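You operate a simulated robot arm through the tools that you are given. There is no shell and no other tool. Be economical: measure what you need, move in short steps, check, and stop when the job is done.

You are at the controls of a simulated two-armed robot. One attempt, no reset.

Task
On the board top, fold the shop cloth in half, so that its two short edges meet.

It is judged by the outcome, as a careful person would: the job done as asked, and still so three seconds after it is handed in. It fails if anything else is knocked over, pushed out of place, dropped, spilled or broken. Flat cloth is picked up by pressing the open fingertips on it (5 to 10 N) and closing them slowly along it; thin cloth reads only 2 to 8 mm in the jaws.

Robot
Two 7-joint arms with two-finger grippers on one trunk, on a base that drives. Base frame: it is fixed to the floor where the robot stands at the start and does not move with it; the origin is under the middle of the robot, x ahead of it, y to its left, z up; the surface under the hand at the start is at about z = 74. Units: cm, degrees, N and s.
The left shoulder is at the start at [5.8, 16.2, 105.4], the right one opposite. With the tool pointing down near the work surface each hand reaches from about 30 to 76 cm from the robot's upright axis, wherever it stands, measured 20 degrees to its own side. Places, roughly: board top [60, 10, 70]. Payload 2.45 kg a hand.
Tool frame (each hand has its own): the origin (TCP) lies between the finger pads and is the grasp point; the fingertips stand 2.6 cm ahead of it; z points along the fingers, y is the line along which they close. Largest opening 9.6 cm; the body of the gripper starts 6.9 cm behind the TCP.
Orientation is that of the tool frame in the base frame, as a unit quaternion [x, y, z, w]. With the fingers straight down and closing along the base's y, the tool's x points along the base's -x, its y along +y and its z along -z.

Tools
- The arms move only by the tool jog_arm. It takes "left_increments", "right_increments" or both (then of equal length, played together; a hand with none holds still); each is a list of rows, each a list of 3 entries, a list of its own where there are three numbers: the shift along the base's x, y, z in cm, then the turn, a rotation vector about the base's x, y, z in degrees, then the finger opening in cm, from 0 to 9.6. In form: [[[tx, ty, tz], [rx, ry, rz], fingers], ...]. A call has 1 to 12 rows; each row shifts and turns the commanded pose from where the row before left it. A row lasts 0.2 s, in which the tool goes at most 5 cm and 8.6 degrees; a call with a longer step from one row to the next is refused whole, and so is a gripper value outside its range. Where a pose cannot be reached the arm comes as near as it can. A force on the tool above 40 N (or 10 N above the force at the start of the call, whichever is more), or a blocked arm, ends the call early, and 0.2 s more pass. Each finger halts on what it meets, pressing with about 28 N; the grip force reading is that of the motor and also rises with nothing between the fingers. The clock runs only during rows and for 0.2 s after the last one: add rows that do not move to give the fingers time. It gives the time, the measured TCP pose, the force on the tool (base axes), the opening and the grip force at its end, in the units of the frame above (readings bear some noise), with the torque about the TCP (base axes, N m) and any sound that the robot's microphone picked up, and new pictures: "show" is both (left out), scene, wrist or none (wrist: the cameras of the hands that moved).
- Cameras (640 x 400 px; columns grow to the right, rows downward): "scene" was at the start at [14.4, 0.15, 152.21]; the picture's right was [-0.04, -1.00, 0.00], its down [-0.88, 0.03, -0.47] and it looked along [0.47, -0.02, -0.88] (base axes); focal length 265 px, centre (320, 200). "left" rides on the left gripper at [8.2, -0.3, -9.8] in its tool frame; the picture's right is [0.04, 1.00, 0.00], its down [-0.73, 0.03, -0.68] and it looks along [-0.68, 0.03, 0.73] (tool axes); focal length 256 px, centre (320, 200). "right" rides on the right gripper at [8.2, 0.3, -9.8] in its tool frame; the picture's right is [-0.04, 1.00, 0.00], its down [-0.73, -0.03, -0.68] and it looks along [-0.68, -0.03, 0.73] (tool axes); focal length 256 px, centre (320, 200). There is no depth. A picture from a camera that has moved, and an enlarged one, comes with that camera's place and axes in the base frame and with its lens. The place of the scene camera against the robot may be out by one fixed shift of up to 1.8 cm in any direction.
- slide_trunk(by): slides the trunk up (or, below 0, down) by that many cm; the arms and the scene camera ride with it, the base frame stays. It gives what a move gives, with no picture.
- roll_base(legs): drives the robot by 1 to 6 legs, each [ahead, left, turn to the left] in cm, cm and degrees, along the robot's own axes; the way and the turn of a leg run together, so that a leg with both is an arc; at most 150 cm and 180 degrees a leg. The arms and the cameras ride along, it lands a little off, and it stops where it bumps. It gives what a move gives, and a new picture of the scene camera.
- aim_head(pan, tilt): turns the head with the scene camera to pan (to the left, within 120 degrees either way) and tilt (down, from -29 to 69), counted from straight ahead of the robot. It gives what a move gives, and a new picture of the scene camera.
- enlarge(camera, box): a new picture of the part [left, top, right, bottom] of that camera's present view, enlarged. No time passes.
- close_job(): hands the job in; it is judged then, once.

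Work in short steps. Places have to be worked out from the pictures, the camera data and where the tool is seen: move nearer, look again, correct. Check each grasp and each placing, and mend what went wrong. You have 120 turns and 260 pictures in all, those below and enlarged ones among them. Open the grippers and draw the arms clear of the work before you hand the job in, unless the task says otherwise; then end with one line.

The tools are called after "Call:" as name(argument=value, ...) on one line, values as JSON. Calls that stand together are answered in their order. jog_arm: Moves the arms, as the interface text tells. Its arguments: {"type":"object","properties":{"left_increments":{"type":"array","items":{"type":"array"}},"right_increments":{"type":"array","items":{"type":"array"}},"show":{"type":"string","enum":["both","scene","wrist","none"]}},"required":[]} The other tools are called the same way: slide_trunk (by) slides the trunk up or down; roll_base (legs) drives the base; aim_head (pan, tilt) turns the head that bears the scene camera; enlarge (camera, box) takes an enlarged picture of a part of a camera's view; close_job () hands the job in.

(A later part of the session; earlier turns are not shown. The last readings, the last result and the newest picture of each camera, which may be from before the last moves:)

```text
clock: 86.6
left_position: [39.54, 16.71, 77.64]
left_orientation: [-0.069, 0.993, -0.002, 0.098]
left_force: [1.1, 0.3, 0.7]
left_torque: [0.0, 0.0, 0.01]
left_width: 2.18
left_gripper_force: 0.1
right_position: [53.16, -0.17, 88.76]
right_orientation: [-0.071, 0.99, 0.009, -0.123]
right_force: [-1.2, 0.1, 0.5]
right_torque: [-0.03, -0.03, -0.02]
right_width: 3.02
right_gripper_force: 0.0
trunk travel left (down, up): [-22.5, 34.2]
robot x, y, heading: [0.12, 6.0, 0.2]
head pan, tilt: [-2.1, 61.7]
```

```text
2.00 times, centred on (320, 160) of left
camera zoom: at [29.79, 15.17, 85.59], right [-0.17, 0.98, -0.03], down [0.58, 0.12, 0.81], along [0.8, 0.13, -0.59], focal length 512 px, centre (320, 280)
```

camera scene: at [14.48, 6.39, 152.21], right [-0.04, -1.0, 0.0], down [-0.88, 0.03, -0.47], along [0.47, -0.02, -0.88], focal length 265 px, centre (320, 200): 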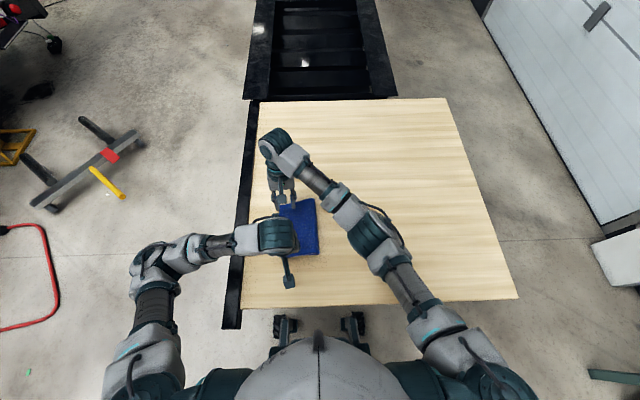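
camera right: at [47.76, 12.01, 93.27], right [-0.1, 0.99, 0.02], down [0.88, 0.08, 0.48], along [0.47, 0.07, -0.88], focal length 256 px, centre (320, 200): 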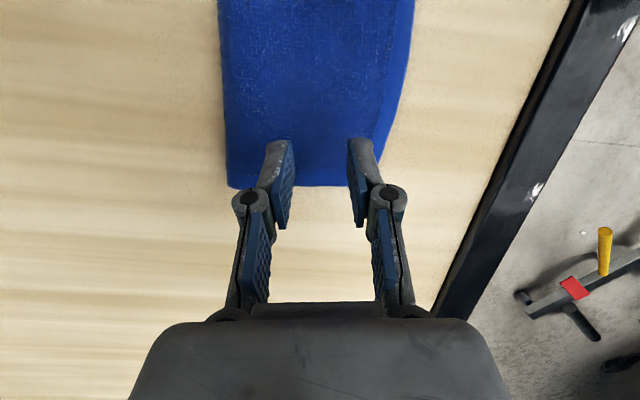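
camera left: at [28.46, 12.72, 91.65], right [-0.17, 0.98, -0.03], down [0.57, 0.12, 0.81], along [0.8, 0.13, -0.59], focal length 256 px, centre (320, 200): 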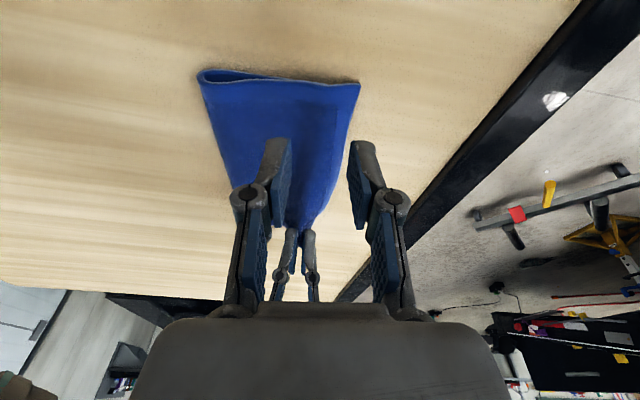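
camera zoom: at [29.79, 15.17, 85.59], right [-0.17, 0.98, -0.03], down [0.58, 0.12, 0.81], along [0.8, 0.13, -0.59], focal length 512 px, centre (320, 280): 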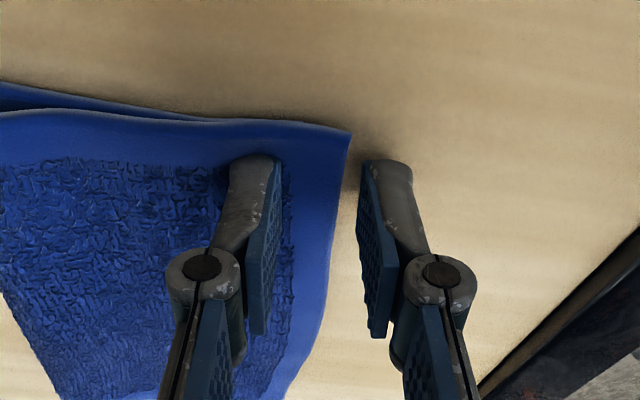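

Same geometry as the earlier success. Press and close.

Call:
jog_arm(left_increments=[[[0, -0.1, -0.3], [0, 0, 0], 2.2], [[0, 0, -0.25], [0, 0, 0], 2.2], [[0, 0, -0.1], [0, 0, 0], 2.2], [[0, 0, 0], [0, 0, 0], 2.2]], show="none")

Call:
jog_arm(left_increments=[[[0, 0, 0], [0, 0, 0], 2.2], [[0, 0, 0], [0, 0, 0], 1.9], [[0, 0, 0], [0, 0, 0], 1.6], [[0, 0, 0], [0, 0, 0], 1.3], [[0, 0, 0], [0, 0, 0], 1.0], [[0, 0, 0], [0, 0, 0], 0.7], [[0, 0, 0], [0, 0, 0], 0.4], [[0, 0, 0], [0, 0, 0], 0.1], [[0, 0, 0], [0, 0, 0], 0], [[0, 0, 0], [0, 0, 0], 0]], show="none")

Call:
jog_arm(left_increments=[[[0, 0, 0.5], [0, 0, 0], 0], [[0, -0.1, 0.7], [0, 0, 0], 0], [[0, -0.2, 0.8], [0, 0, 0], 0], [[0, -0.2, 0.8], [0, 0, 0], 0], [[0, -0.2, 0.8], [0, 0, 0], 0], [[0, 0, 0], [0, 0, 0], 0]], show="none")

Call:
enlarge(camera="left", box=[140, 40, 460, 240])

```text
clock: 87.6
left_position: [39.62, 16.6, 77.02]
left_orientation: [-0.068, 0.993, -0.003, 0.1]
left_force: [3.1, -4.9, 21.1]
left_torque: [-0.5, -0.03, 0.08]
left_width: 2.8
left_gripper_force: 3.6
right_position: [53.11, -0.52, 89.01]
right_orientation: [-0.071, 0.99, 0.008, -0.124]
right_force: [-0.5, -0.2, -0.4]
right_torque: [-0.01, 0.01, 0.0]
right_width: 3.0
right_gripper_force: 0.1
trunk travel left (down, up): [-22.5, 34.2]
robot x, y, heading: [-0.21, 6.11, 0.0]
head pan, tilt: [-2.1, 61.7]
```

```text
clock: 89.1
left_position: [39.47, 16.74, 77.1]
left_orientation: [-0.068, 0.993, -0.003, 0.101]
left_force: [-6.0, -1.8, 19.9]
left_torque: [-0.23, 0.23, -0.05]
left_width: 0.32
left_gripper_force: 27.6
right_position: [52.93, -0.31, 88.93]
right_orientation: [-0.071, 0.99, 0.009, -0.123]
right_force: [-0.2, 0.6, -0.1]
right_torque: [-0.02, 0.01, 0.01]
right_width: 2.99
right_gripper_force: 0.3
trunk travel left (down, up): [-22.5, 34.2]
robot x, y, heading: [-0.05, 5.88, 0.1]
head pan, tilt: [-2.1, 61.7]
stopped in row 7 (left hand): the force on the tool passed its limit at 42 N (the readings are from after the stop); the commanded pose is now the measured one
```

```text
clock: 90.5
left_position: [39.51, 16.04, 80.4]
left_orientation: [-0.068, 0.993, -0.001, 0.1]
left_force: [-0.6, -0.4, -0.3]
left_torque: [-0.03, 0.0, 0.01]
left_width: 0.35
left_gripper_force: 28.2
right_position: [53.03, -0.4, 89.06]
right_orientation: [-0.072, 0.99, 0.008, -0.122]
right_force: [0.0, -0.5, -0.1]
right_torque: [-0.02, 0.0, 0.0]
right_width: 2.98
right_gripper_force: 0.1
trunk travel left (down, up): [-22.5, 34.2]
robot x, y, heading: [0.17, 5.47, 0.2]
head pan, tilt: [-2.1, 61.7]
```

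```text
2.00 times, centred on (300, 140) of left
camera zoom: at [29.62, 14.46, 88.6], right [-0.17, 0.98, -0.02], down [0.57, 0.12, 0.81], along [0.8, 0.13, -0.58], focal length 512 px, centre (360, 320)
```

zoom: 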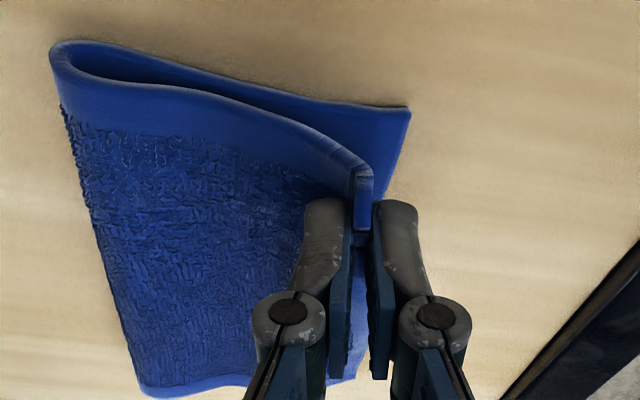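

Now only the upper layer is held and the lower edge is plainly visible at y≈17.25, while the tips are at 16.0 with about 1.2 cm of edge in the jaws. Lay it down with a 0.3 cm inward shift and release without pressing.

Call:
jog_arm(left_increments=[[[0, -0.2, -0.7], [0, 0, 0], 0], [[0, -0.1, -0.8], [0, 0, 0], 0], [[0, 0, -0.8], [0, 0, 0], 0], [[0, 0, -0.5], [0, 0, 0], 0], [[0, 0, 0], [0, 0, 0], 0.6], [[0, 0, 0], [0, 0, 0], 0.9], [[0, 0, 0.2], [0, 0, 0], 1.3], [[0, 0, 0.4], [0, 0, 0], 1.8], [[0, 0, 0.8], [0, 0, 0], 2.2], [[0, 0, 1.5], [0, 0, 0], 2.2], [[0, 0, 0], [0, 0, 0], 2.2]], show="none")

Call:
enlarge(camera="left", box=[140, 40, 460, 240])

```text
clock: 92.9
left_position: [39.42, 15.85, 80.57]
left_orientation: [-0.069, 0.993, -0.001, 0.1]
left_force: [0.3, 0.4, -0.1]
left_torque: [-0.03, 0.01, 0.01]
left_width: 2.21
left_gripper_force: 0.1
right_position: [52.92, -0.38, 88.91]
right_orientation: [-0.071, 0.99, 0.008, -0.122]
right_force: [1.2, 1.1, 0.3]
right_torque: [0.05, 0.0, -0.04]
right_width: 3.03
right_gripper_force: 0.0
trunk travel left (down, up): [-22.5, 34.2]
robot x, y, heading: [0.0, 6.1, 0.1]
head pan, tilt: [-2.1, 61.7]
```

```text
2.00 times, centred on (300, 140) of left
camera zoom: at [29.65, 14.19, 88.71], right [-0.17, 0.98, -0.03], down [0.57, 0.12, 0.81], along [0.8, 0.13, -0.58], focal length 512 px, centre (360, 320)
```

zoom: 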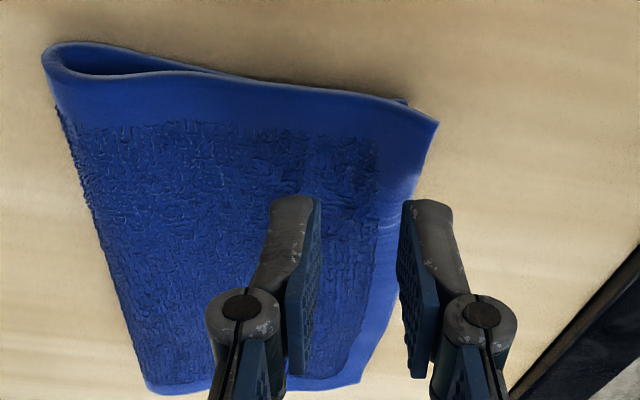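

Overshoot still 1.15 cm, so the jaws held about 2.2 cm of edge. Repeat the pinch with this calibration and lay it further in.

Call:
jog_arm(left_increments=[[[0, 0.75, 0], [0, 0, 0], 2.2], [[0, 0.75, -1], [0, 0, 0], 2.2], [[0, 0, -1], [0, 0, 0], 2.2], [[0, 0, -0.9], [0, 0, 0], 2.2], [[0, 0, -0.3], [0, 0, 0], 2.2], [[0, 0, -0.25], [0, 0, 0], 2.2], [[0, 0, 0], [0, 0, 0], 2.2]], show="none")

Call:
enlarge(camera="left", box=[140, 40, 460, 240])

```text
clock: 94.5
left_position: [39.41, 17.27, 77.32]
left_orientation: [-0.069, 0.993, -0.001, 0.101]
left_force: [-1.0, -0.4, 3.0]
left_torque: [-0.05, 0.07, -0.04]
left_width: 2.22
left_gripper_force: 0.0
right_position: [52.93, -0.34, 88.95]
right_orientation: [-0.071, 0.99, 0.008, -0.123]
right_force: [0.0, -0.4, -0.2]
right_torque: [-0.03, -0.01, -0.02]
right_width: 3.0
right_gripper_force: 0.0
trunk travel left (down, up): [-22.5, 34.2]
robot x, y, heading: [-0.08, 6.1, 0.2]
head pan, tilt: [-2.1, 61.7]
```

```text
2.00 times, centred on (300, 140) of left
camera zoom: at [29.59, 15.7, 85.34], right [-0.17, 0.98, -0.03], down [0.57, 0.12, 0.81], along [0.8, 0.13, -0.58], focal length 512 px, centre (360, 320)
```

zoom: 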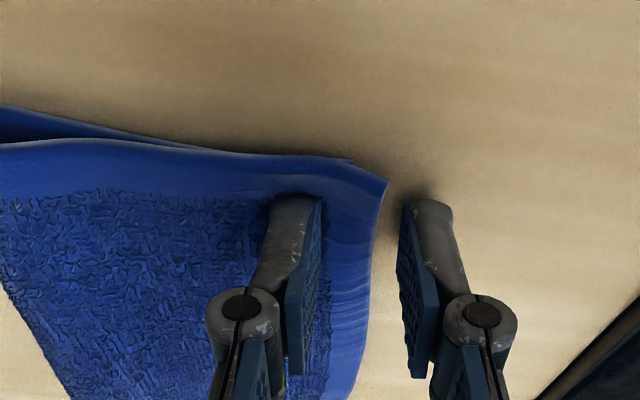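

Call:
jog_arm(left_increments=[[[0, -0.15, -0.15], [0, 0, 0], 2.2], [[0, 0, -0.1], [0, 0, 0], 2.2], [[0, 0, 0], [0, 0, 0], 1.9], [[0, 0, 0], [0, 0, 0], 1.6], [[0, 0, 0], [0, 0, 0], 1.3], [[0, 0, 0.03], [0, 0, 0], 1.0], [[0, 0, 0.05], [0, 0, 0], 0.7], [[0, 0, 0.05], [0, 0, 0], 0.4], [[0, 0, 0.05], [0, 0, 0], 0.1], [[0, 0, 0], [0, 0, 0], 0], [[0, 0, 0], [0, 0, 0], 0]], show="none")

Call:
jog_arm(left_increments=[[[0, 0, 0.5], [0, 0, 0], 0], [[0, -0.1, 0.7], [0, 0, 0], 0], [[0, -0.2, 0.8], [0, 0, 0], 0], [[0, -0.2, 0.8], [0, 0, 0], 0], [[0, -0.2, 0.8], [0, 0, 0], 0], [[0, 0, 0], [0, 0, 0], 0]], show="none")

Call:
enlarge(camera="left", box=[140, 40, 460, 240])

```text
clock: 96.9
left_position: [39.44, 17.05, 77.29]
left_orientation: [-0.068, 0.993, -0.001, 0.1]
left_force: [-0.4, -2.2, 7.2]
left_torque: [-0.03, 0.07, 0.01]
left_width: 0.32
left_gripper_force: 28.1
right_position: [52.86, -0.37, 88.99]
right_orientation: [-0.071, 0.99, 0.008, -0.123]
right_force: [0.7, -0.8, 0.0]
right_torque: [-0.04, -0.01, 0.0]
right_width: 3.01
right_gripper_force: 0.1
trunk travel left (down, up): [-22.5, 34.2]
robot x, y, heading: [-0.26, 6.17, -0.0]
head pan, tilt: [-2.1, 61.7]
```

```text
clock: 98.3
left_position: [39.36, 16.58, 80.89]
left_orientation: [-0.068, 0.993, -0.001, 0.101]
left_force: [-0.1, 0.0, 0.3]
left_torque: [0.01, -0.02, 0.0]
left_width: 0.29
left_gripper_force: 27.9
right_position: [52.95, -0.3, 89.03]
right_orientation: [-0.071, 0.99, 0.008, -0.122]
right_force: [-0.6, 0.1, 1.2]
right_torque: [0.0, -0.02, 0.0]
right_width: 3.0
right_gripper_force: 0.1
trunk travel left (down, up): [-22.5, 34.2]
robot x, y, heading: [-0.2, 5.92, -0.0]
head pan, tilt: [-2.1, 61.7]
```

```text
2.00 times, centred on (300, 140) of left
camera zoom: at [29.56, 14.86, 88.9], right [-0.17, 0.98, -0.02], down [0.57, 0.12, 0.81], along [0.8, 0.13, -0.58], focal length 512 px, centre (360, 320)
```

zoom: 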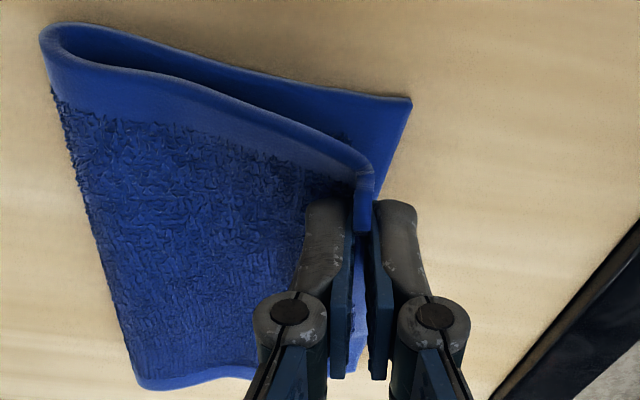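

Clean single-layer hold again; lower edge at y≈17.6. Lay the tips down at y≈15.3 and release.

Call:
jog_arm(left_increments=[[[-0.1, -0.5, 0.2], [0, 0, 0], 0], [[-0.1, -0.5, -0.2], [0, 0, 0], 0], [[-0.1, -0.3, -0.9], [0, 0, 0], 0], [[0, 0, -0.9], [0, 0, 0], 0], [[0, 0, -0.9], [0, 0, 0], 0], [[0, 0, -0.6], [0, 0, 0], 0], [[0, 0, 0], [0, 0, 0], 0.6], [[0, 0, 0], [0, 0, 0], 0.9], [[0, 0, 0.2], [0, 0, 0], 1.3], [[0, 0, 0.4], [0, 0, 0], 1.8], [[0, 0, 0.8], [0, 0, 0], 2.2], [[0, 0, 1.8], [0, 0, 0], 2.2]], show="none")

Call:
enlarge(camera="left", box=[140, 40, 460, 240])

```text
clock: 100.9
left_position: [39.38, 15.12, 80.73]
left_orientation: [-0.069, 0.993, -0.001, 0.1]
left_force: [0.0, -0.1, -0.5]
left_torque: [0.02, 0.01, 0.02]
left_width: 2.19
left_gripper_force: 0.0
right_position: [52.91, -0.23, 89.0]
right_orientation: [-0.072, 0.99, 0.007, -0.123]
right_force: [0.2, 0.8, 0.6]
right_torque: [0.02, 0.0, -0.04]
right_width: 3.0
right_gripper_force: 0.1
trunk travel left (down, up): [-22.5, 34.2]
robot x, y, heading: [0.26, 5.74, 0.2]
head pan, tilt: [-2.1, 61.7]
```

```text
2.00 times, centred on (300, 140) of left
camera zoom: at [29.42, 13.55, 88.74], right [-0.17, 0.98, -0.02], down [0.57, 0.12, 0.81], along [0.8, 0.13, -0.58], focal length 512 px, centre (360, 320)
```

zoom: 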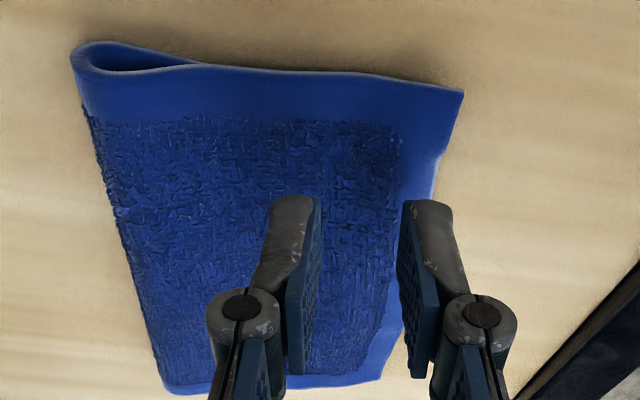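

Looks very close at the near end; zoom more.

Call:
enlarge(camera="left", box=[300, 60, 400, 150])

```text
4.44 times, centred on (350, 105) of left
camera zoom: at [29.42, 13.55, 88.74], right [-0.17, 0.98, -0.02], down [0.57, 0.12, 0.81], along [0.8, 0.13, -0.58], focal length 1138 px, centre (187, 622)
```

zoom: 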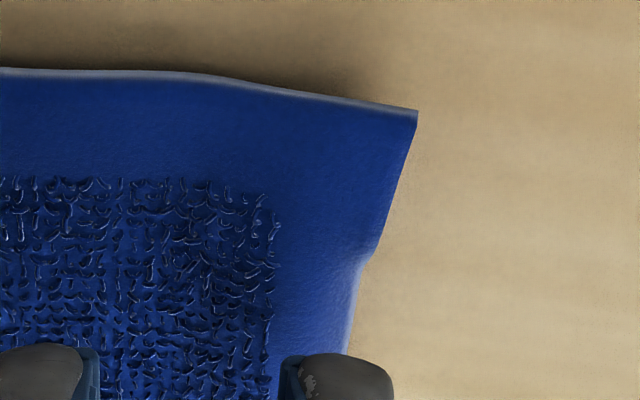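

Now withdraw the left hand and check the whole cloth.

Call:
jog_arm(left_increments=[[[0, 0, 2], [0, 0, 0], 2.2], [[0, 2, 2], [0, 0, 0], 2.2], [[0, 3.5, 1], [0, 0, 0], 2.2], [[0, 3.5, 0], [0, 0, 0], 2.2], [[0, 3, 0], [0, 0, 0], 2.2], [[0, 0, 0], [0, 0, 0], 2.2]], show="none")

Call:
enlarge(camera="scene", box=[256, 190, 336, 270])

Call:
enlarge(camera="left", box=[0, 0, 320, 200])

Call:
enlarge(camera="right", box=[400, 100, 560, 200])

```text
clock: 102.3
left_position: [39.05, 27.32, 85.67]
left_orientation: [-0.069, 0.993, -0.002, 0.101]
left_force: [-0.5, -0.9, 0.1]
left_torque: [0.0, 0.01, 0.01]
left_width: 2.19
left_gripper_force: 0.1
right_position: [53.04, -0.23, 89.03]
right_orientation: [-0.072, 0.99, 0.007, -0.123]
right_force: [0.1, -0.1, 1.2]
right_torque: [0.02, 0.01, -0.01]
right_width: 3.01
right_gripper_force: 0.1
trunk travel left (down, up): [-22.5, 34.2]
robot x, y, heading: [-0.23, 5.88, 0.2]
head pan, tilt: [-2.1, 61.7]
```

```text
5.00 times, centred on (296, 230) of scene
camera zoom: at [14.51, 6.31, 152.21], right [-0.03, -1.0, 0.0], down [-0.88, 0.03, -0.47], along [0.47, -0.02, -0.88], focal length 1325 px, centre (440, 50)
```

zoom: 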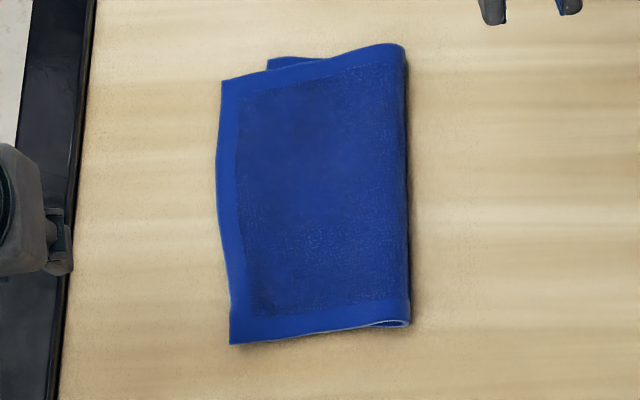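

```text
2.00 times, centred on (160, 100) of left
camera zoom: at [29.24, 25.6, 93.71], right [-0.17, 0.98, -0.03], down [0.57, 0.12, 0.81], along [0.8, 0.13, -0.58], focal length 512 px, centre (640, 400)
```

zoom: 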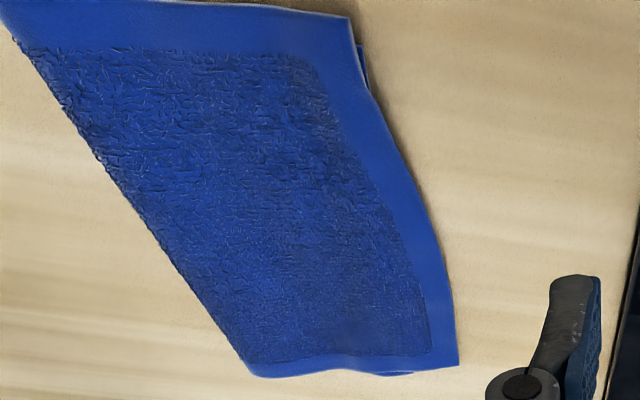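

```text
4.00 times, centred on (480, 150) of right
camera zoom: at [47.58, -1.13, 100.47], right [-0.1, 0.99, 0.02], down [0.87, 0.08, 0.48], along [0.48, 0.07, -0.88], focal length 1024 px, centre (-320, 400)
```

zoom: 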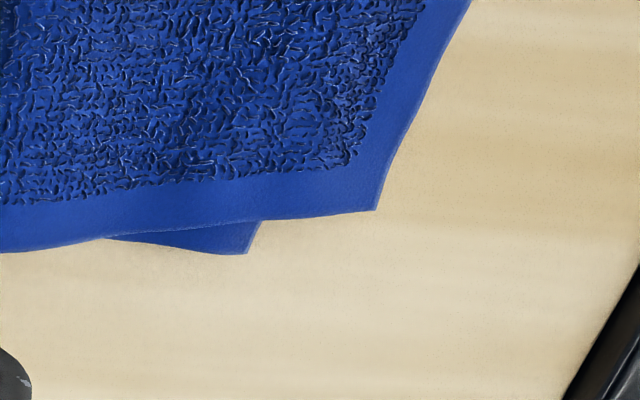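

Near end is now aligned, but the far corner overshoots 3 cm (upper (54.5,19.0), lower (56.0,16.0)). Apply the same calibrated pinch there with the left hand.

Call:
jog_arm(left_increments=[[[3.3, 0, 0], [0, 0, 0], 2.2], [[3.3, 0, 0], [0, 0, 0], 2.2], [[3.3, 0, 0], [0, 0, 0], 2.2], [[3.25, 0, 0], [0, 0, 0], 2.2], [[0, -3, 0], [0, 0, 0], 2.2], [[0, -3, 0], [0, 0, 0], 2.2], [[0, -2.9, 0], [0, 0, 0], 2.2], [[0, 0, -2.2], [0, 0, 0], 2.2], [[0, 0, -2.2], [0, 0, 0], 2.2], [[0, 0, -2.2], [0, 0, 0], 2.2], [[0, 0, -1.2], [0, 0, 0], 2.2], [[0, 0, 0], [0, 0, 0], 2.2]], show="none")

Call:
enlarge(camera="left", box=[140, 40, 460, 240])

```text
clock: 104.9
left_position: [52.5, 18.22, 77.8]
left_orientation: [-0.069, 0.993, -0.002, 0.101]
left_force: [0.4, -0.5, -0.7]
left_torque: [0.0, -0.03, 0.02]
left_width: 2.19
left_gripper_force: 0.0
right_position: [52.92, -0.28, 88.93]
right_orientation: [-0.072, 0.99, 0.007, -0.122]
right_force: [0.0, 0.3, 1.7]
right_torque: [-0.02, 0.01, 0.01]
right_width: 3.02
right_gripper_force: 0.0
trunk travel left (down, up): [-22.5, 34.2]
robot x, y, heading: [0.22, 6.19, 0.3]
head pan, tilt: [-2.1, 61.7]
```

```text
2.00 times, centred on (300, 140) of left
camera zoom: at [42.59, 16.63, 85.89], right [-0.17, 0.98, -0.03], down [0.57, 0.12, 0.81], along [0.8, 0.13, -0.58], focal length 512 px, centre (360, 320)
```

zoom: 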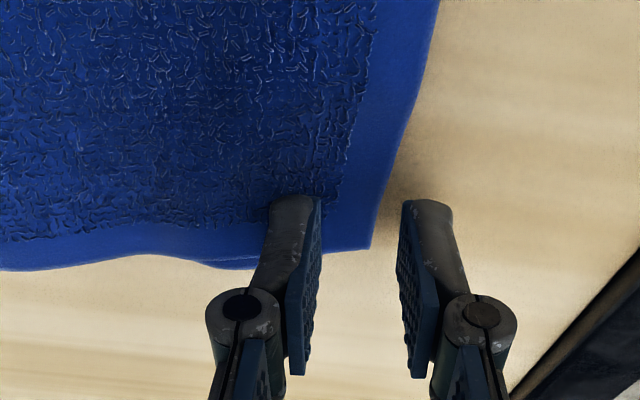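

Good placement. Press and close, then lift.

Call:
jog_arm(left_increments=[[[0, 0, -0.35], [0, 0, 0], 2.2], [[0, 0, -0.3], [0, 0, 0], 2.2], [[0, 0, -0.12], [0, 0, 0], 2.2], [[0, 0, 0], [0, 0, 0], 2.2]], show="none")

Call:
jog_arm(left_increments=[[[0, 0, 0], [0, 0, 0], 2.2], [[0, 0, 0], [0, 0, 0], 1.9], [[0, 0, 0], [0, 0, 0], 1.6], [[0, 0, 0], [0, 0, 0], 1.3], [[0, 0, 0.03], [0, 0, 0], 1.0], [[0, 0, 0.05], [0, 0, 0], 0.7], [[0, 0, 0.05], [0, 0, 0], 0.4], [[0, 0, 0.03], [0, 0, 0], 0.1], [[0, 0, 0], [0, 0, 0], 0], [[0, 0, 0], [0, 0, 0], 0]], show="none")

```text
clock: 105.9
left_position: [52.35, 18.16, 77.12]
left_orientation: [-0.068, 0.993, -0.001, 0.102]
left_force: [1.9, 0.3, 6.1]
left_torque: [-0.07, -0.02, -0.01]
left_width: 2.26
left_gripper_force: 0.0
right_position: [52.89, -0.33, 89.0]
right_orientation: [-0.072, 0.99, 0.009, -0.123]
right_force: [0.1, -0.8, -0.2]
right_torque: [-0.01, -0.01, 0.02]
right_width: 2.99
right_gripper_force: 0.1
trunk travel left (down, up): [-22.5, 34.2]
robot x, y, heading: [0.36, 6.07, 0.1]
head pan, tilt: [-2.1, 61.7]
```

```text
clock: 108.1
left_position: [52.32, 18.12, 77.2]
left_orientation: [-0.068, 0.993, -0.002, 0.1]
left_force: [-0.7, -0.5, -0.2]
left_torque: [0.01, -0.04, -0.01]
left_width: 0.33
left_gripper_force: 27.8
right_position: [53.09, -0.32, 89.02]
right_orientation: [-0.071, 0.99, 0.008, -0.123]
right_force: [0.4, 0.5, -0.6]
right_torque: [-0.01, -0.01, 0.02]
right_width: 3.0
right_gripper_force: 0.2
trunk travel left (down, up): [-22.5, 34.2]
robot x, y, heading: [0.3, 6.37, 0.0]
head pan, tilt: [-2.1, 61.7]
```

Held (3.3 mm). Lift 3.5 cm and look at the lower layer from both wrist cameras.

Call:
jog_arm(left_increments=[[[0, 0, 0.5], [0, 0, 0], 0], [[0, -0.2, 0.7], [0, 0, 0], 0], [[0, -0.3, 0.8], [0, 0, 0], 0], [[0, -0.3, 0.8], [0, 0, 0], 0], [[0, -0.3, 0.8], [0, 0, 0], 0], [[0, 0, 0], [0, 0, 0], 0]], show="none")

Call:
enlarge(camera="left", box=[140, 40, 460, 240])

Call:
enlarge(camera="right", box=[400, 50, 640, 200])

```text
clock: 109.5
left_position: [52.27, 17.05, 80.81]
left_orientation: [-0.069, 0.993, -0.002, 0.1]
left_force: [-0.1, 0.2, 0.7]
left_torque: [-0.02, -0.01, -0.04]
left_width: 0.3
left_gripper_force: 28.2
right_position: [52.9, -0.3, 88.98]
right_orientation: [-0.071, 0.99, 0.008, -0.123]
right_force: [0.2, -1.2, 0.6]
right_torque: [0.0, 0.02, -0.02]
right_width: 3.02
right_gripper_force: 0.0
trunk travel left (down, up): [-22.5, 34.2]
robot x, y, heading: [0.21, 5.94, 0.1]
head pan, tilt: [-2.1, 61.7]
```

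```text
2.00 times, centred on (300, 140) of left
camera zoom: at [42.47, 15.5, 88.87], right [-0.17, 0.98, -0.02], down [0.57, 0.12, 0.81], along [0.8, 0.13, -0.58], focal length 512 px, centre (360, 320)
```

zoom: 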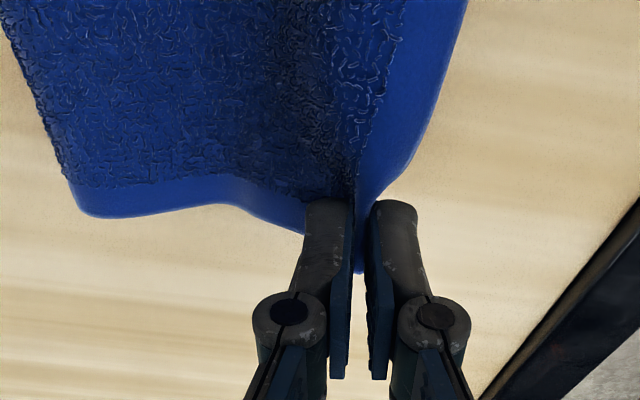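

```text
2.67 times, centred on (520, 125) of right
camera zoom: at [47.55, -1.13, 100.49], right [-0.1, 0.99, 0.02], down [0.87, 0.08, 0.48], along [0.48, 0.07, -0.88], focal length 683 px, centre (-213, 400)
```

zoom: 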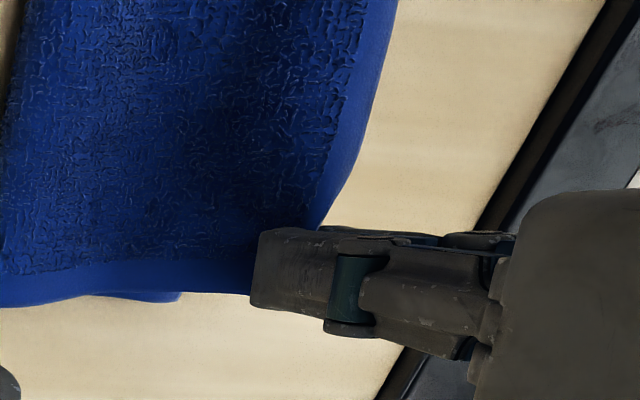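

Lower far corner is at about (55.7,16.5). Lay the tips at y≈14.45, x +0.8, and release softly.

Call:
jog_arm(left_increments=[[[0.2, -0.65, 0.3], [0, 0, 0], 0], [[0.2, -0.65, 0], [0, 0, 0], 0], [[0.2, -0.65, -0.3], [0, 0, 0], 0], [[0.2, -0.65, -0.7], [0, 0, 0], 0], [[0, 0, -1], [0, 0, 0], 0], [[0, 0, -1], [0, 0, 0], 0], [[0, 0, -0.6], [0, 0, 0], 0], [[0, 0, 0], [0, 0, 0], 0.6], [[0, 0, 0], [0, 0, 0], 0.9], [[0, 0, 0.2], [0, 0, 0], 1.3], [[0, 0, 0.4], [0, 0, 0], 1.8], [[0, 0, 1], [0, 0, 0], 2.2]], show="none")

Call:
jog_arm(left_increments=[[[0, 0, 2], [0, 0, 0], 2.2], [[0, 0, 2], [0, 0, 0], 2.2], [[0, 2, 2], [0, 0, 0], 2.2], [[0, 3.5, 0], [0, 0, 0], 2.2], [[0, 3.5, 0], [0, 0, 0], 2.2], [[0, 3.5, 0], [0, 0, 0], 2.2], [[0, 0, 0], [0, 0, 0], 2.2]], show="none")

Call:
enlarge(camera="scene", box=[256, 190, 336, 270])

Call:
enlarge(camera="right", box=[400, 50, 640, 200])

```text
clock: 112.1
left_position: [53.16, 14.55, 79.23]
left_orientation: [-0.068, 0.993, -0.002, 0.1]
left_force: [-0.3, 0.9, -0.3]
left_torque: [0.0, -0.01, -0.02]
left_width: 2.19
left_gripper_force: 0.2
right_position: [52.91, -0.31, 88.92]
right_orientation: [-0.071, 0.99, 0.008, -0.122]
right_force: [-0.3, 0.2, 0.1]
right_torque: [0.0, -0.01, -0.01]
right_width: 2.98
right_gripper_force: 0.1
trunk travel left (down, up): [-22.5, 34.2]
robot x, y, heading: [0.34, 6.1, -0.0]
head pan, tilt: [-2.1, 61.7]
```

```text
clock: 113.7
left_position: [53.27, 26.99, 85.04]
left_orientation: [-0.069, 0.993, -0.002, 0.101]
left_force: [-0.5, 0.0, 0.3]
left_torque: [-0.02, 0.0, 0.0]
left_width: 2.19
left_gripper_force: 0.0
right_position: [53.02, -0.41, 88.98]
right_orientation: [-0.071, 0.99, 0.008, -0.123]
right_force: [-0.7, -0.2, -0.3]
right_torque: [-0.01, 0.03, 0.03]
right_width: 2.99
right_gripper_force: 0.1
trunk travel left (down, up): [-22.5, 34.2]
robot x, y, heading: [-0.02, 5.94, 0.1]
head pan, tilt: [-2.1, 61.7]
```

```text
5.00 times, centred on (296, 230) of scene
camera zoom: at [14.56, 6.31, 152.2], right [-0.03, -1.0, 0.0], down [-0.88, 0.03, -0.47], along [0.47, -0.02, -0.88], focal length 1325 px, centre (440, 50)
```

zoom: 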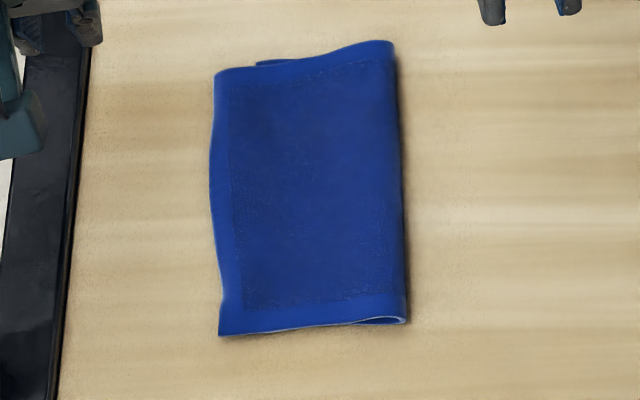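

```text
2.67 times, centred on (520, 125) of right
camera zoom: at [47.57, -1.08, 100.49], right [-0.1, 0.99, 0.02], down [0.87, 0.08, 0.48], along [0.48, 0.07, -0.88], focal length 683 px, centre (-213, 400)
```

zoom: 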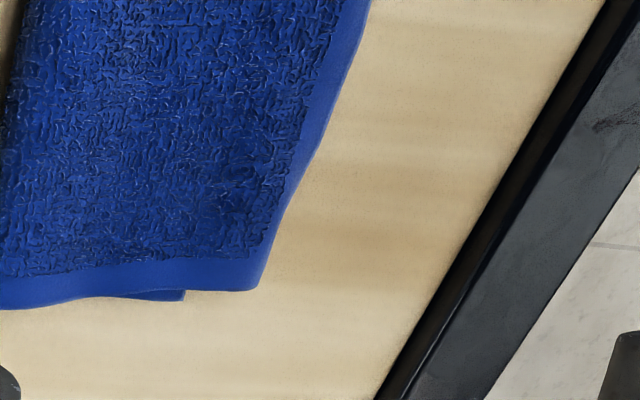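

The far edge sprang back because the fold bulged instead of moving. I'll hold the far upper edge with the right hand in place and smooth the bulge toward the fold with the left before releasing. First move left away and bring the right over the far overhang.

Call:
jog_arm(left_increments=[[[-2.5, 0.3, 0.5], [0, 0, 0], 1.5], [[-2.5, 0.3, 0.5], [0, 0, 0], 0.5], [[-2.5, 0, 0], [0, 0, 0], 0], [[-2, 0, 0], [0, 0, 0], 0], [[0, 0, 0], [0, 0, 0], 0], [[0, 0, 0], [0, 0, 0], 0], [[0, 0, 0], [0, 0, 0], 0], [[0, 0, 0], [0, 0, 0], 0], [[0, 0, 0], [0, 0, 0], 0], [[0, 0, 0], [0, 0, 0], 0], [[0, 0, 0], [0, 0, 0], 0], [[0, 0, 0], [0, 0, 0], 0]], right_increments=[[[0.1, 3.1, 0], [0, 0, 0], 2.4], [[0.1, 3.1, 0], [0, 0, 0], 2.4], [[0.1, 3.1, 0], [0, 0, 0], 2.4], [[0.1, 3.1, 0], [0, 0, 0], 2.4], [[0.1, 3.1, 0], [0, 0, 0], 2.4], [[0.1, 3.1, 0], [0, 0, 0], 2.4], [[0, 0, -2.5], [0, 0, 0], 2.4], [[0, 0, -2.5], [0, 0, 0], 2.4], [[0, 0, -2.5], [0, 0, 0], 2.4], [[0, 0, -2], [0, 0, 0], 2.4], [[0, 0, -1.6], [0, 0, 0], 2.4], [[0, 0, 0], [0, 0, 0], 2.4]], show="none")

Call:
enlarge(camera="right", box=[160, 60, 480, 260])

```text
clock: 116.3
left_position: [43.48, 27.73, 86.2]
left_orientation: [-0.069, 0.993, -0.002, 0.101]
left_force: [0.5, 0.4, 0.3]
left_torque: [0.0, 0.02, -0.02]
left_width: 0.0
left_gripper_force: 28.2
right_position: [53.5, 18.48, 77.84]
right_orientation: [-0.071, 0.99, 0.007, -0.123]
right_force: [0.1, 0.1, 0.1]
right_torque: [0.0, -0.02, 0.0]
right_width: 2.4
right_gripper_force: 0.2
trunk travel left (down, up): [-22.5, 34.2]
robot x, y, heading: [0.08, 6.21, 0.4]
head pan, tilt: [-2.1, 61.7]
```

```text
2.00 times, centred on (320, 160) of right
camera zoom: at [48.21, 17.72, 89.3], right [-0.1, 0.99, 0.02], down [0.87, 0.08, 0.48], along [0.48, 0.07, -0.88], focal length 512 px, centre (320, 280)
```

zoom: 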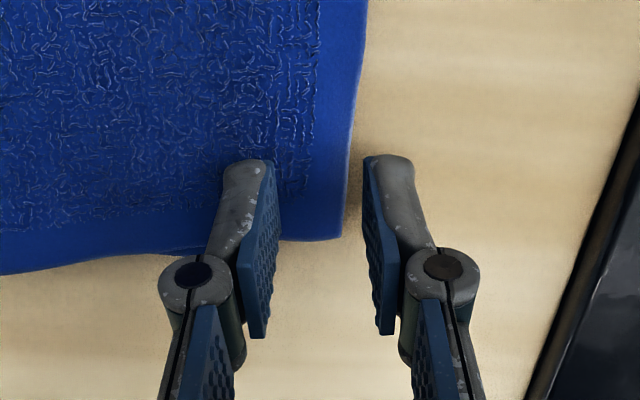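

Shift 0.4 cm inward, press and close.

Call:
jog_arm(right_increments=[[[0, -0.4, -0.3], [0, 0, 0], 2.4], [[0, 0, -0.35], [0, 0, 0], 2.4], [[0, 0, -0.25], [0, 0, 0], 2.4], [[0, 0, -0.15], [0, 0, 0], 2.4], [[0, 0, 0], [0, 0, 0], 2.4]], show="none")

Call:
jog_arm(right_increments=[[[0, 0, 0], [0, 0, 0], 2.4], [[0, 0, 0], [0, 0, 0], 2.1], [[0, 0, 0], [0, 0, 0], 1.8], [[0, 0, 0], [0, 0, 0], 1.5], [[0, 0, 0], [0, 0, 0], 1.2], [[0, 0, 0], [0, 0, 0], 0.9], [[0, 0, 0.03], [0, 0, 0], 0.6], [[0, 0, 0.03], [0, 0, 0], 0.3], [[0, 0, 0], [0, 0, 0], 0], [[0, 0, 0], [0, 0, 0], 0]], show="none")

Call:
enlarge(camera="right", box=[160, 60, 480, 260])

```text
clock: 117.5
left_position: [43.51, 27.68, 86.43]
left_orientation: [-0.068, 0.993, -0.002, 0.1]
left_force: [-0.4, 0.0, 0.2]
left_torque: [-0.01, -0.02, -0.03]
left_width: 0.02
left_gripper_force: 28.0
right_position: [53.43, 17.88, 76.87]
right_orientation: [-0.071, 0.99, 0.007, -0.123]
right_force: [1.5, -1.6, 15.3]
right_torque: [-0.27, -0.11, -0.02]
right_width: 2.45
right_gripper_force: 0.0
trunk travel left (down, up): [-22.5, 34.2]
robot x, y, heading: [0.08, 6.05, -0.1]
head pan, tilt: [-2.1, 61.7]
```

```text
clock: 119.7
left_position: [43.55, 27.69, 86.34]
left_orientation: [-0.068, 0.993, -0.002, 0.1]
left_force: [0.2, 0.5, 0.1]
left_torque: [-0.02, 0.01, 0.01]
left_width: 0.0
left_gripper_force: 28.1
right_position: [53.56, 17.99, 76.94]
right_orientation: [-0.072, 0.99, 0.008, -0.122]
right_force: [3.6, 1.4, 15.0]
right_torque: [-0.03, -0.12, 0.03]
right_width: 0.3
right_gripper_force: 28.0
trunk travel left (down, up): [-22.5, 34.2]
robot x, y, heading: [-0.07, 5.96, 0.3]
head pan, tilt: [-2.1, 61.7]
```

```text
2.00 times, centred on (320, 160) of right
camera zoom: at [48.11, 17.15, 88.43], right [-0.1, 0.99, 0.02], down [0.87, 0.08, 0.48], along [0.48, 0.07, -0.88], focal length 512 px, centre (320, 280)
```

zoom: 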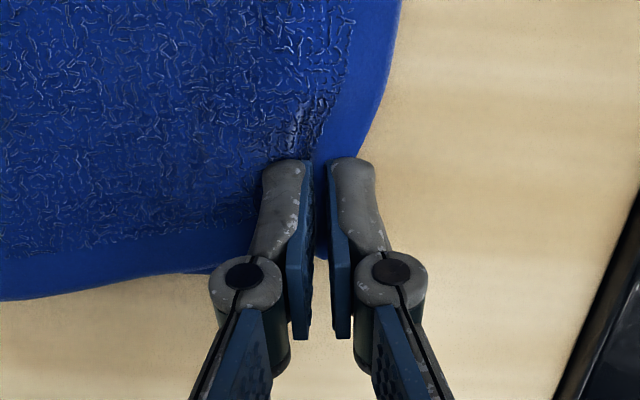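

Held (3 mm). Lift about 5 cm while moving inward, peeling the sheet, then look.

Call:
jog_arm(right_increments=[[[0, 0, 0.5], [0, 0, 0], 0], [[0, -0.2, 0.8], [0, 0, 0], 0], [[0.1, -0.4, 0.8], [0, 0, 0], 0], [[0.1, -0.6, 0.8], [0, 0, 0], 0], [[0.1, -0.7, 0.8], [0, 0, 0], 0], [[0.1, -0.7, 0.8], [0, 0, 0], 0], [[0.1, -0.7, 0.4], [0, 0, 0], 0], [[0, -0.6, 0], [0, 0, 0], 0], [[0, 0, 0], [0, 0, 0], 0]], show="wrist")

Call:
enlarge(camera="left", box=[0, 0, 320, 200])

Call:
enlarge(camera="scene", box=[256, 190, 336, 270])

```text
clock: 121.7
left_position: [43.53, 27.86, 86.2]
left_orientation: [-0.069, 0.993, -0.001, 0.1]
left_force: [0.5, 0.5, -0.5]
left_torque: [0.03, -0.01, -0.01]
left_width: 0.0
left_gripper_force: 28.0
right_position: [54.04, 13.94, 81.72]
right_orientation: [-0.072, 0.99, 0.007, -0.123]
right_force: [0.0, 0.7, 0.8]
right_torque: [-0.03, -0.04, 0.03]
right_width: 0.31
right_gripper_force: 28.2
trunk travel left (down, up): [-22.5, 34.2]
robot x, y, heading: [0.31, 6.16, -0.1]
head pan, tilt: [-2.1, 61.7]
camera right: at [48.71, 13.17, 93.27], right [-0.1, 0.99, 0.02], down [0.87, 0.08, 0.48], along [0.48, 0.07, -0.88], focal length 256 px, centre (320, 200)
```

right: 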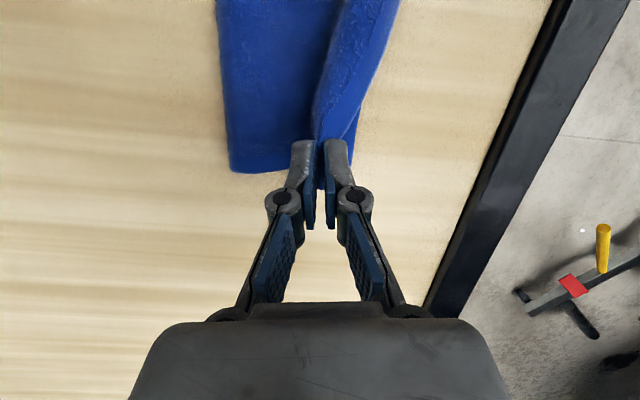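

```text
2.00 times, centred on (160, 100) of left
camera zoom: at [33.77, 26.18, 94.26], right [-0.17, 0.98, -0.03], down [0.57, 0.12, 0.81], along [0.8, 0.13, -0.58], focal length 512 px, centre (640, 400)
```

zoom: 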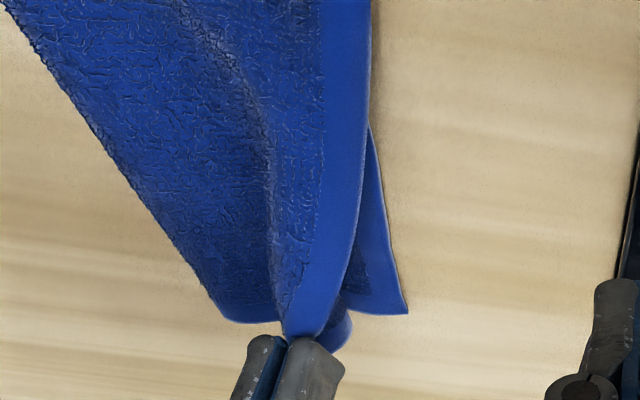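

```text
5.00 times, centred on (296, 230) of scene
camera zoom: at [14.49, 6.49, 152.21], right [-0.03, -1.0, 0.0], down [-0.88, 0.03, -0.47], along [0.47, -0.02, -0.88], focal length 1325 px, centre (440, 50)
```

zoom: 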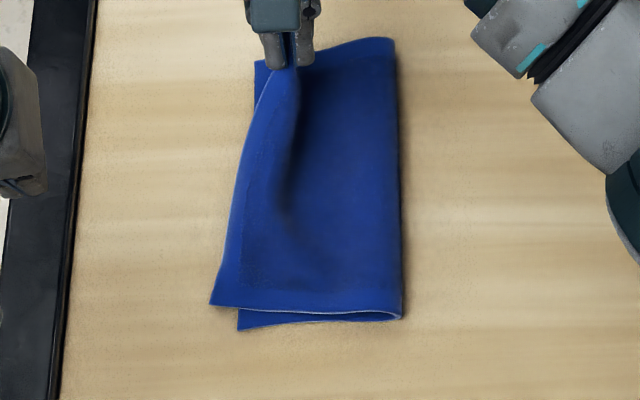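

Now everything is visible: the upper sheet acts stiff and turns as a whole; its near corner is at about (39.2,18.9) versus lower near corner (37.6,17.2), lower far corner (55.7,16.8). The right hand already sits where it should; I'll pinch the near upper edge with the left so both ends get laid together.

Call:
jog_arm(left_increments=[[[-0.85, -2.4, 0], [0, 0, -2.5], 1], [[-0.85, -2.4, 0], [0, 0, -2.5], 2.2], [[-0.85, -2.4, 0], [0, 0, -2.5], 2.2], [[-0.85, -2.45, 0], [0, 0, -2.5], 2.2], [[0, 0, -2], [0, 0, 0], 2.2], [[0, 0, -2], [0, 0, 0], 2.2], [[0, 0, -2], [0, 0, 0], 2.2], [[0, 0, -2], [0, 0, 0], 2.2], [[0, 0, 0], [0, 0, 0], 2.2]], show="none")

Call:
enlarge(camera="left", box=[140, 40, 460, 240])

```text
clock: 123.7
left_position: [40.19, 17.84, 78.23]
left_orientation: [0.018, 0.995, -0.01, 0.1]
left_force: [0.1, 0.1, 0.0]
left_torque: [-0.03, 0.01, -0.01]
left_width: 2.19
left_gripper_force: 0.1
right_position: [54.12, 14.01, 81.79]
right_orientation: [-0.072, 0.99, 0.007, -0.123]
right_force: [-1.1, 0.1, -0.2]
right_torque: [-0.02, -0.01, -0.03]
right_width: 0.31
right_gripper_force: 27.9
trunk travel left (down, up): [-22.5, 34.2]
robot x, y, heading: [0.07, 6.11, -0.1]
head pan, tilt: [-2.1, 61.7]
```

```text
2.00 times, centred on (300, 140) of left
camera zoom: at [30.13, 18.05, 86.2], right [0.0, 1.0, -0.03], down [0.58, 0.02, 0.81], along [0.81, -0.01, -0.58], focal length 512 px, centre (360, 320)
```

zoom: 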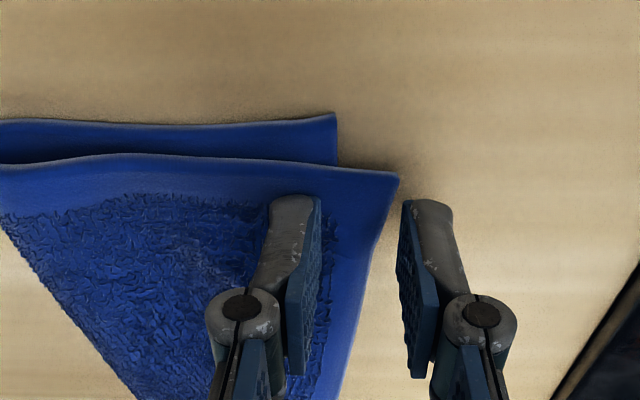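

Clear view: lower near corner (37.9,17.2), upper (39.8,18.9). Shift +0.5 x, press and close.

Call:
jog_arm(left_increments=[[[0.5, -0.1, -0.4], [0, 0, 0], 2.2], [[0, 0, -0.4], [0, 0, 0], 2.2], [[0, 0, -0.25], [0, 0, 0], 2.2], [[0, 0, -0.1], [0, 0, 0], 2.2], [[0, 0, 0], [0, 0, 0], 2.2]], show="none")

Call:
jog_arm(left_increments=[[[0, 0, 0], [0, 0, 0], 2.2], [[0, 0, 0], [0, 0, 0], 1.9], [[0, 0, 0], [0, 0, 0], 1.6], [[0, 0, 0], [0, 0, 0], 1.3], [[0, 0, 0.03], [0, 0, 0], 1.0], [[0, 0, 0.05], [0, 0, 0], 0.7], [[0, 0, 0.05], [0, 0, 0], 0.4], [[0, 0, 0.03], [0, 0, 0], 0.1], [[0, 0, 0], [0, 0, 0], 0], [[0, 0, 0], [0, 0, 0], 0]], show="none")

Call:
jog_arm(left_increments=[[[0, 0, 0.5], [0, 0, 0], 0], [[0, -0.3, 0.8], [0, 0, 0], 0], [[0, -0.4, 0.8], [0, 0, 0], 0], [[-0.1, -0.5, 0.8], [0, 0, 0], 0], [[-0.1, -0.5, 0.8], [0, 0, 0], 0], [[0, 0, 0], [0, 0, 0], 0]], show="none")

Call:
enlarge(camera="left", box=[140, 40, 460, 240])

Call:
enlarge(camera="right", box=[160, 60, 480, 260])

```text
clock: 124.9
left_position: [40.65, 18.01, 77.12]
left_orientation: [0.019, 0.995, -0.012, 0.101]
left_force: [0.8, 0.4, 15.9]
left_torque: [-0.29, 0.12, -0.03]
left_width: 1.99
left_gripper_force: 0.0
right_position: [54.05, 13.96, 81.9]
right_orientation: [-0.072, 0.99, 0.008, -0.123]
right_force: [0.8, 0.1, -1.2]
right_torque: [-0.03, -0.01, 0.04]
right_width: 0.31
right_gripper_force: 28.3
trunk travel left (down, up): [-22.5, 34.2]
robot x, y, heading: [0.02, 6.34, -0.0]
head pan, tilt: [-2.1, 61.7]
```

```text
clock: 127.1
left_position: [40.61, 17.96, 77.22]
left_orientation: [0.018, 0.995, -0.01, 0.1]
left_force: [-0.5, -2.1, 7.8]
left_torque: [-0.1, 0.07, -0.02]
left_width: 0.35
left_gripper_force: 27.9
right_position: [54.05, 13.98, 81.89]
right_orientation: [-0.071, 0.99, 0.008, -0.123]
right_force: [0.4, -0.7, -0.6]
right_torque: [-0.01, 0.03, 0.04]
right_width: 0.32
right_gripper_force: 28.2
trunk travel left (down, up): [-22.5, 34.2]
robot x, y, heading: [0.15, 5.86, 0.1]
head pan, tilt: [-2.1, 61.7]
```

```text
clock: 128.5
left_position: [40.42, 16.17, 80.87]
left_orientation: [0.018, 0.995, -0.011, 0.101]
left_force: [0.1, 0.0, -0.7]
left_torque: [0.03, 0.04, -0.06]
left_width: 0.35
left_gripper_force: 27.8
right_position: [54.06, 14.09, 81.82]
right_orientation: [-0.071, 0.99, 0.008, -0.122]
right_force: [-0.3, -0.1, 0.6]
right_torque: [-0.04, 0.0, -0.02]
right_width: 0.31
right_gripper_force: 28.1
trunk travel left (down, up): [-22.5, 34.2]
robot x, y, heading: [0.39, 6.17, 0.0]
head pan, tilt: [-2.1, 61.7]
```

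```text
2.00 times, centred on (300, 140) of left
camera zoom: at [30.41, 16.34, 88.91], right [0.0, 1.0, -0.03], down [0.58, 0.02, 0.81], along [0.81, -0.01, -0.58], focal length 512 px, centre (360, 320)
```

zoom: 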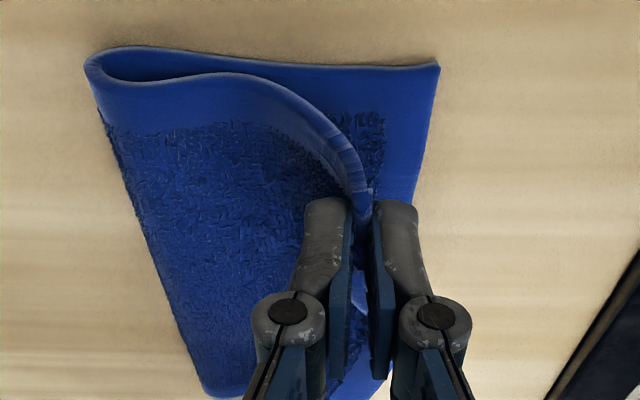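

```text
2.00 times, centred on (320, 160) of right
camera zoom: at [48.7, 13.17, 93.25], right [-0.1, 0.99, 0.02], down [0.87, 0.08, 0.48], along [0.48, 0.07, -0.88], focal length 512 px, centre (320, 280)
```

zoom: 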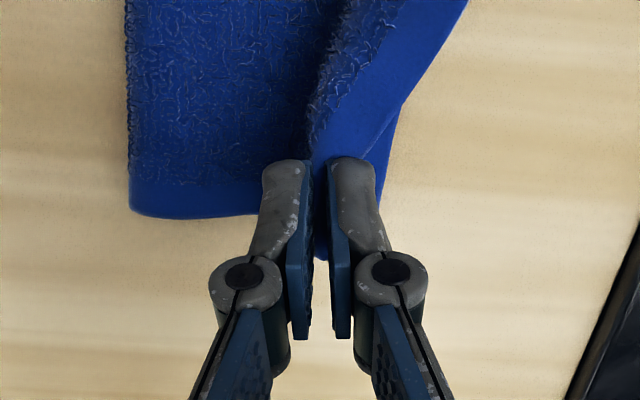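

Both hands hold only the upper layer, and the lower edge is visible: near corner (38.3,18.3), far (55.8,16.6). Move to computed lay points and lower both together.

Call:
jog_arm(left_increments=[[[-0.55, -0.05, 0.2], [0, 0, 0], 0], [[-0.55, -0.05, 0], [0, 0, 0], 0], [[-0.55, -0.05, -0.4], [0, 0, 0], 0], [[0, 0, -0.9], [0, 0, 0], 0], [[0, 0, -0.9], [0, 0, 0], 0], [[0, 0, -0.9], [0, 0, 0], 0], [[0, 0, -0.5], [0, 0, 0], 0], [[0, 0, -0.1], [0, 0, 0], 0], [[0, 0, 0], [0, 0, 0], 0]], right_increments=[[[0.1, 0.1, 0], [0, 0, 0], 0], [[0.1, 0.1, -0.3], [0, 0, 0], 0], [[0.1, 0.1, -0.7], [0, 0, 0], 0], [[0, 0, -0.9], [0, 0, 0], 0], [[0, 0, -0.9], [0, 0, 0], 0], [[0, 0, -0.9], [0, 0, 0], 0], [[0, 0, -0.6], [0, 0, 0], 0], [[0, 0, -0.1], [0, 0, 0], 0], [[0, 0, 0], [0, 0, 0], 0]], show="none")

Call:
enlarge(camera="left", box=[140, 40, 460, 240])

Call:
enlarge(camera="right", box=[160, 60, 480, 260])

```text
clock: 130.5
left_position: [38.71, 16.1, 77.44]
left_orientation: [0.018, 0.995, -0.01, 0.101]
left_force: [2.7, 1.5, 5.5]
left_torque: [-0.01, -0.11, -0.02]
left_width: 0.36
left_gripper_force: 28.6
right_position: [54.29, 14.25, 77.48]
right_orientation: [-0.072, 0.99, 0.008, -0.121]
right_force: [-1.1, 0.4, 9.0]
right_torque: [0.0, 0.01, -0.02]
right_width: 0.31
right_gripper_force: 27.8
trunk travel left (down, up): [-22.5, 34.2]
robot x, y, heading: [0.21, 5.95, 0.1]
head pan, tilt: [-2.1, 61.7]
```

```text
2.00 times, centred on (300, 140) of left
camera zoom: at [28.84, 16.22, 85.52], right [0.0, 1.0, -0.03], down [0.58, 0.02, 0.81], along [0.81, -0.01, -0.58], focal length 512 px, centre (360, 320)
```

zoom: 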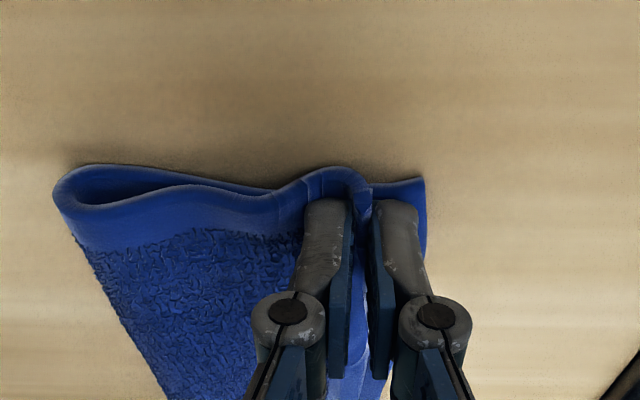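

```text
2.00 times, centred on (320, 160) of right
camera zoom: at [48.86, 13.5, 89.01], right [-0.1, 0.99, 0.02], down [0.87, 0.08, 0.48], along [0.48, 0.07, -0.88], focal length 512 px, centre (320, 280)
```

zoom: 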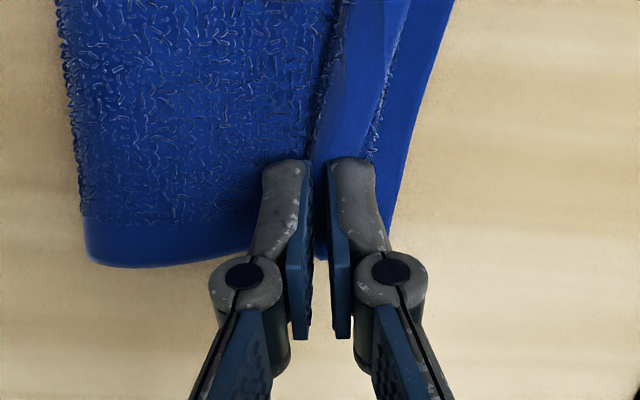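

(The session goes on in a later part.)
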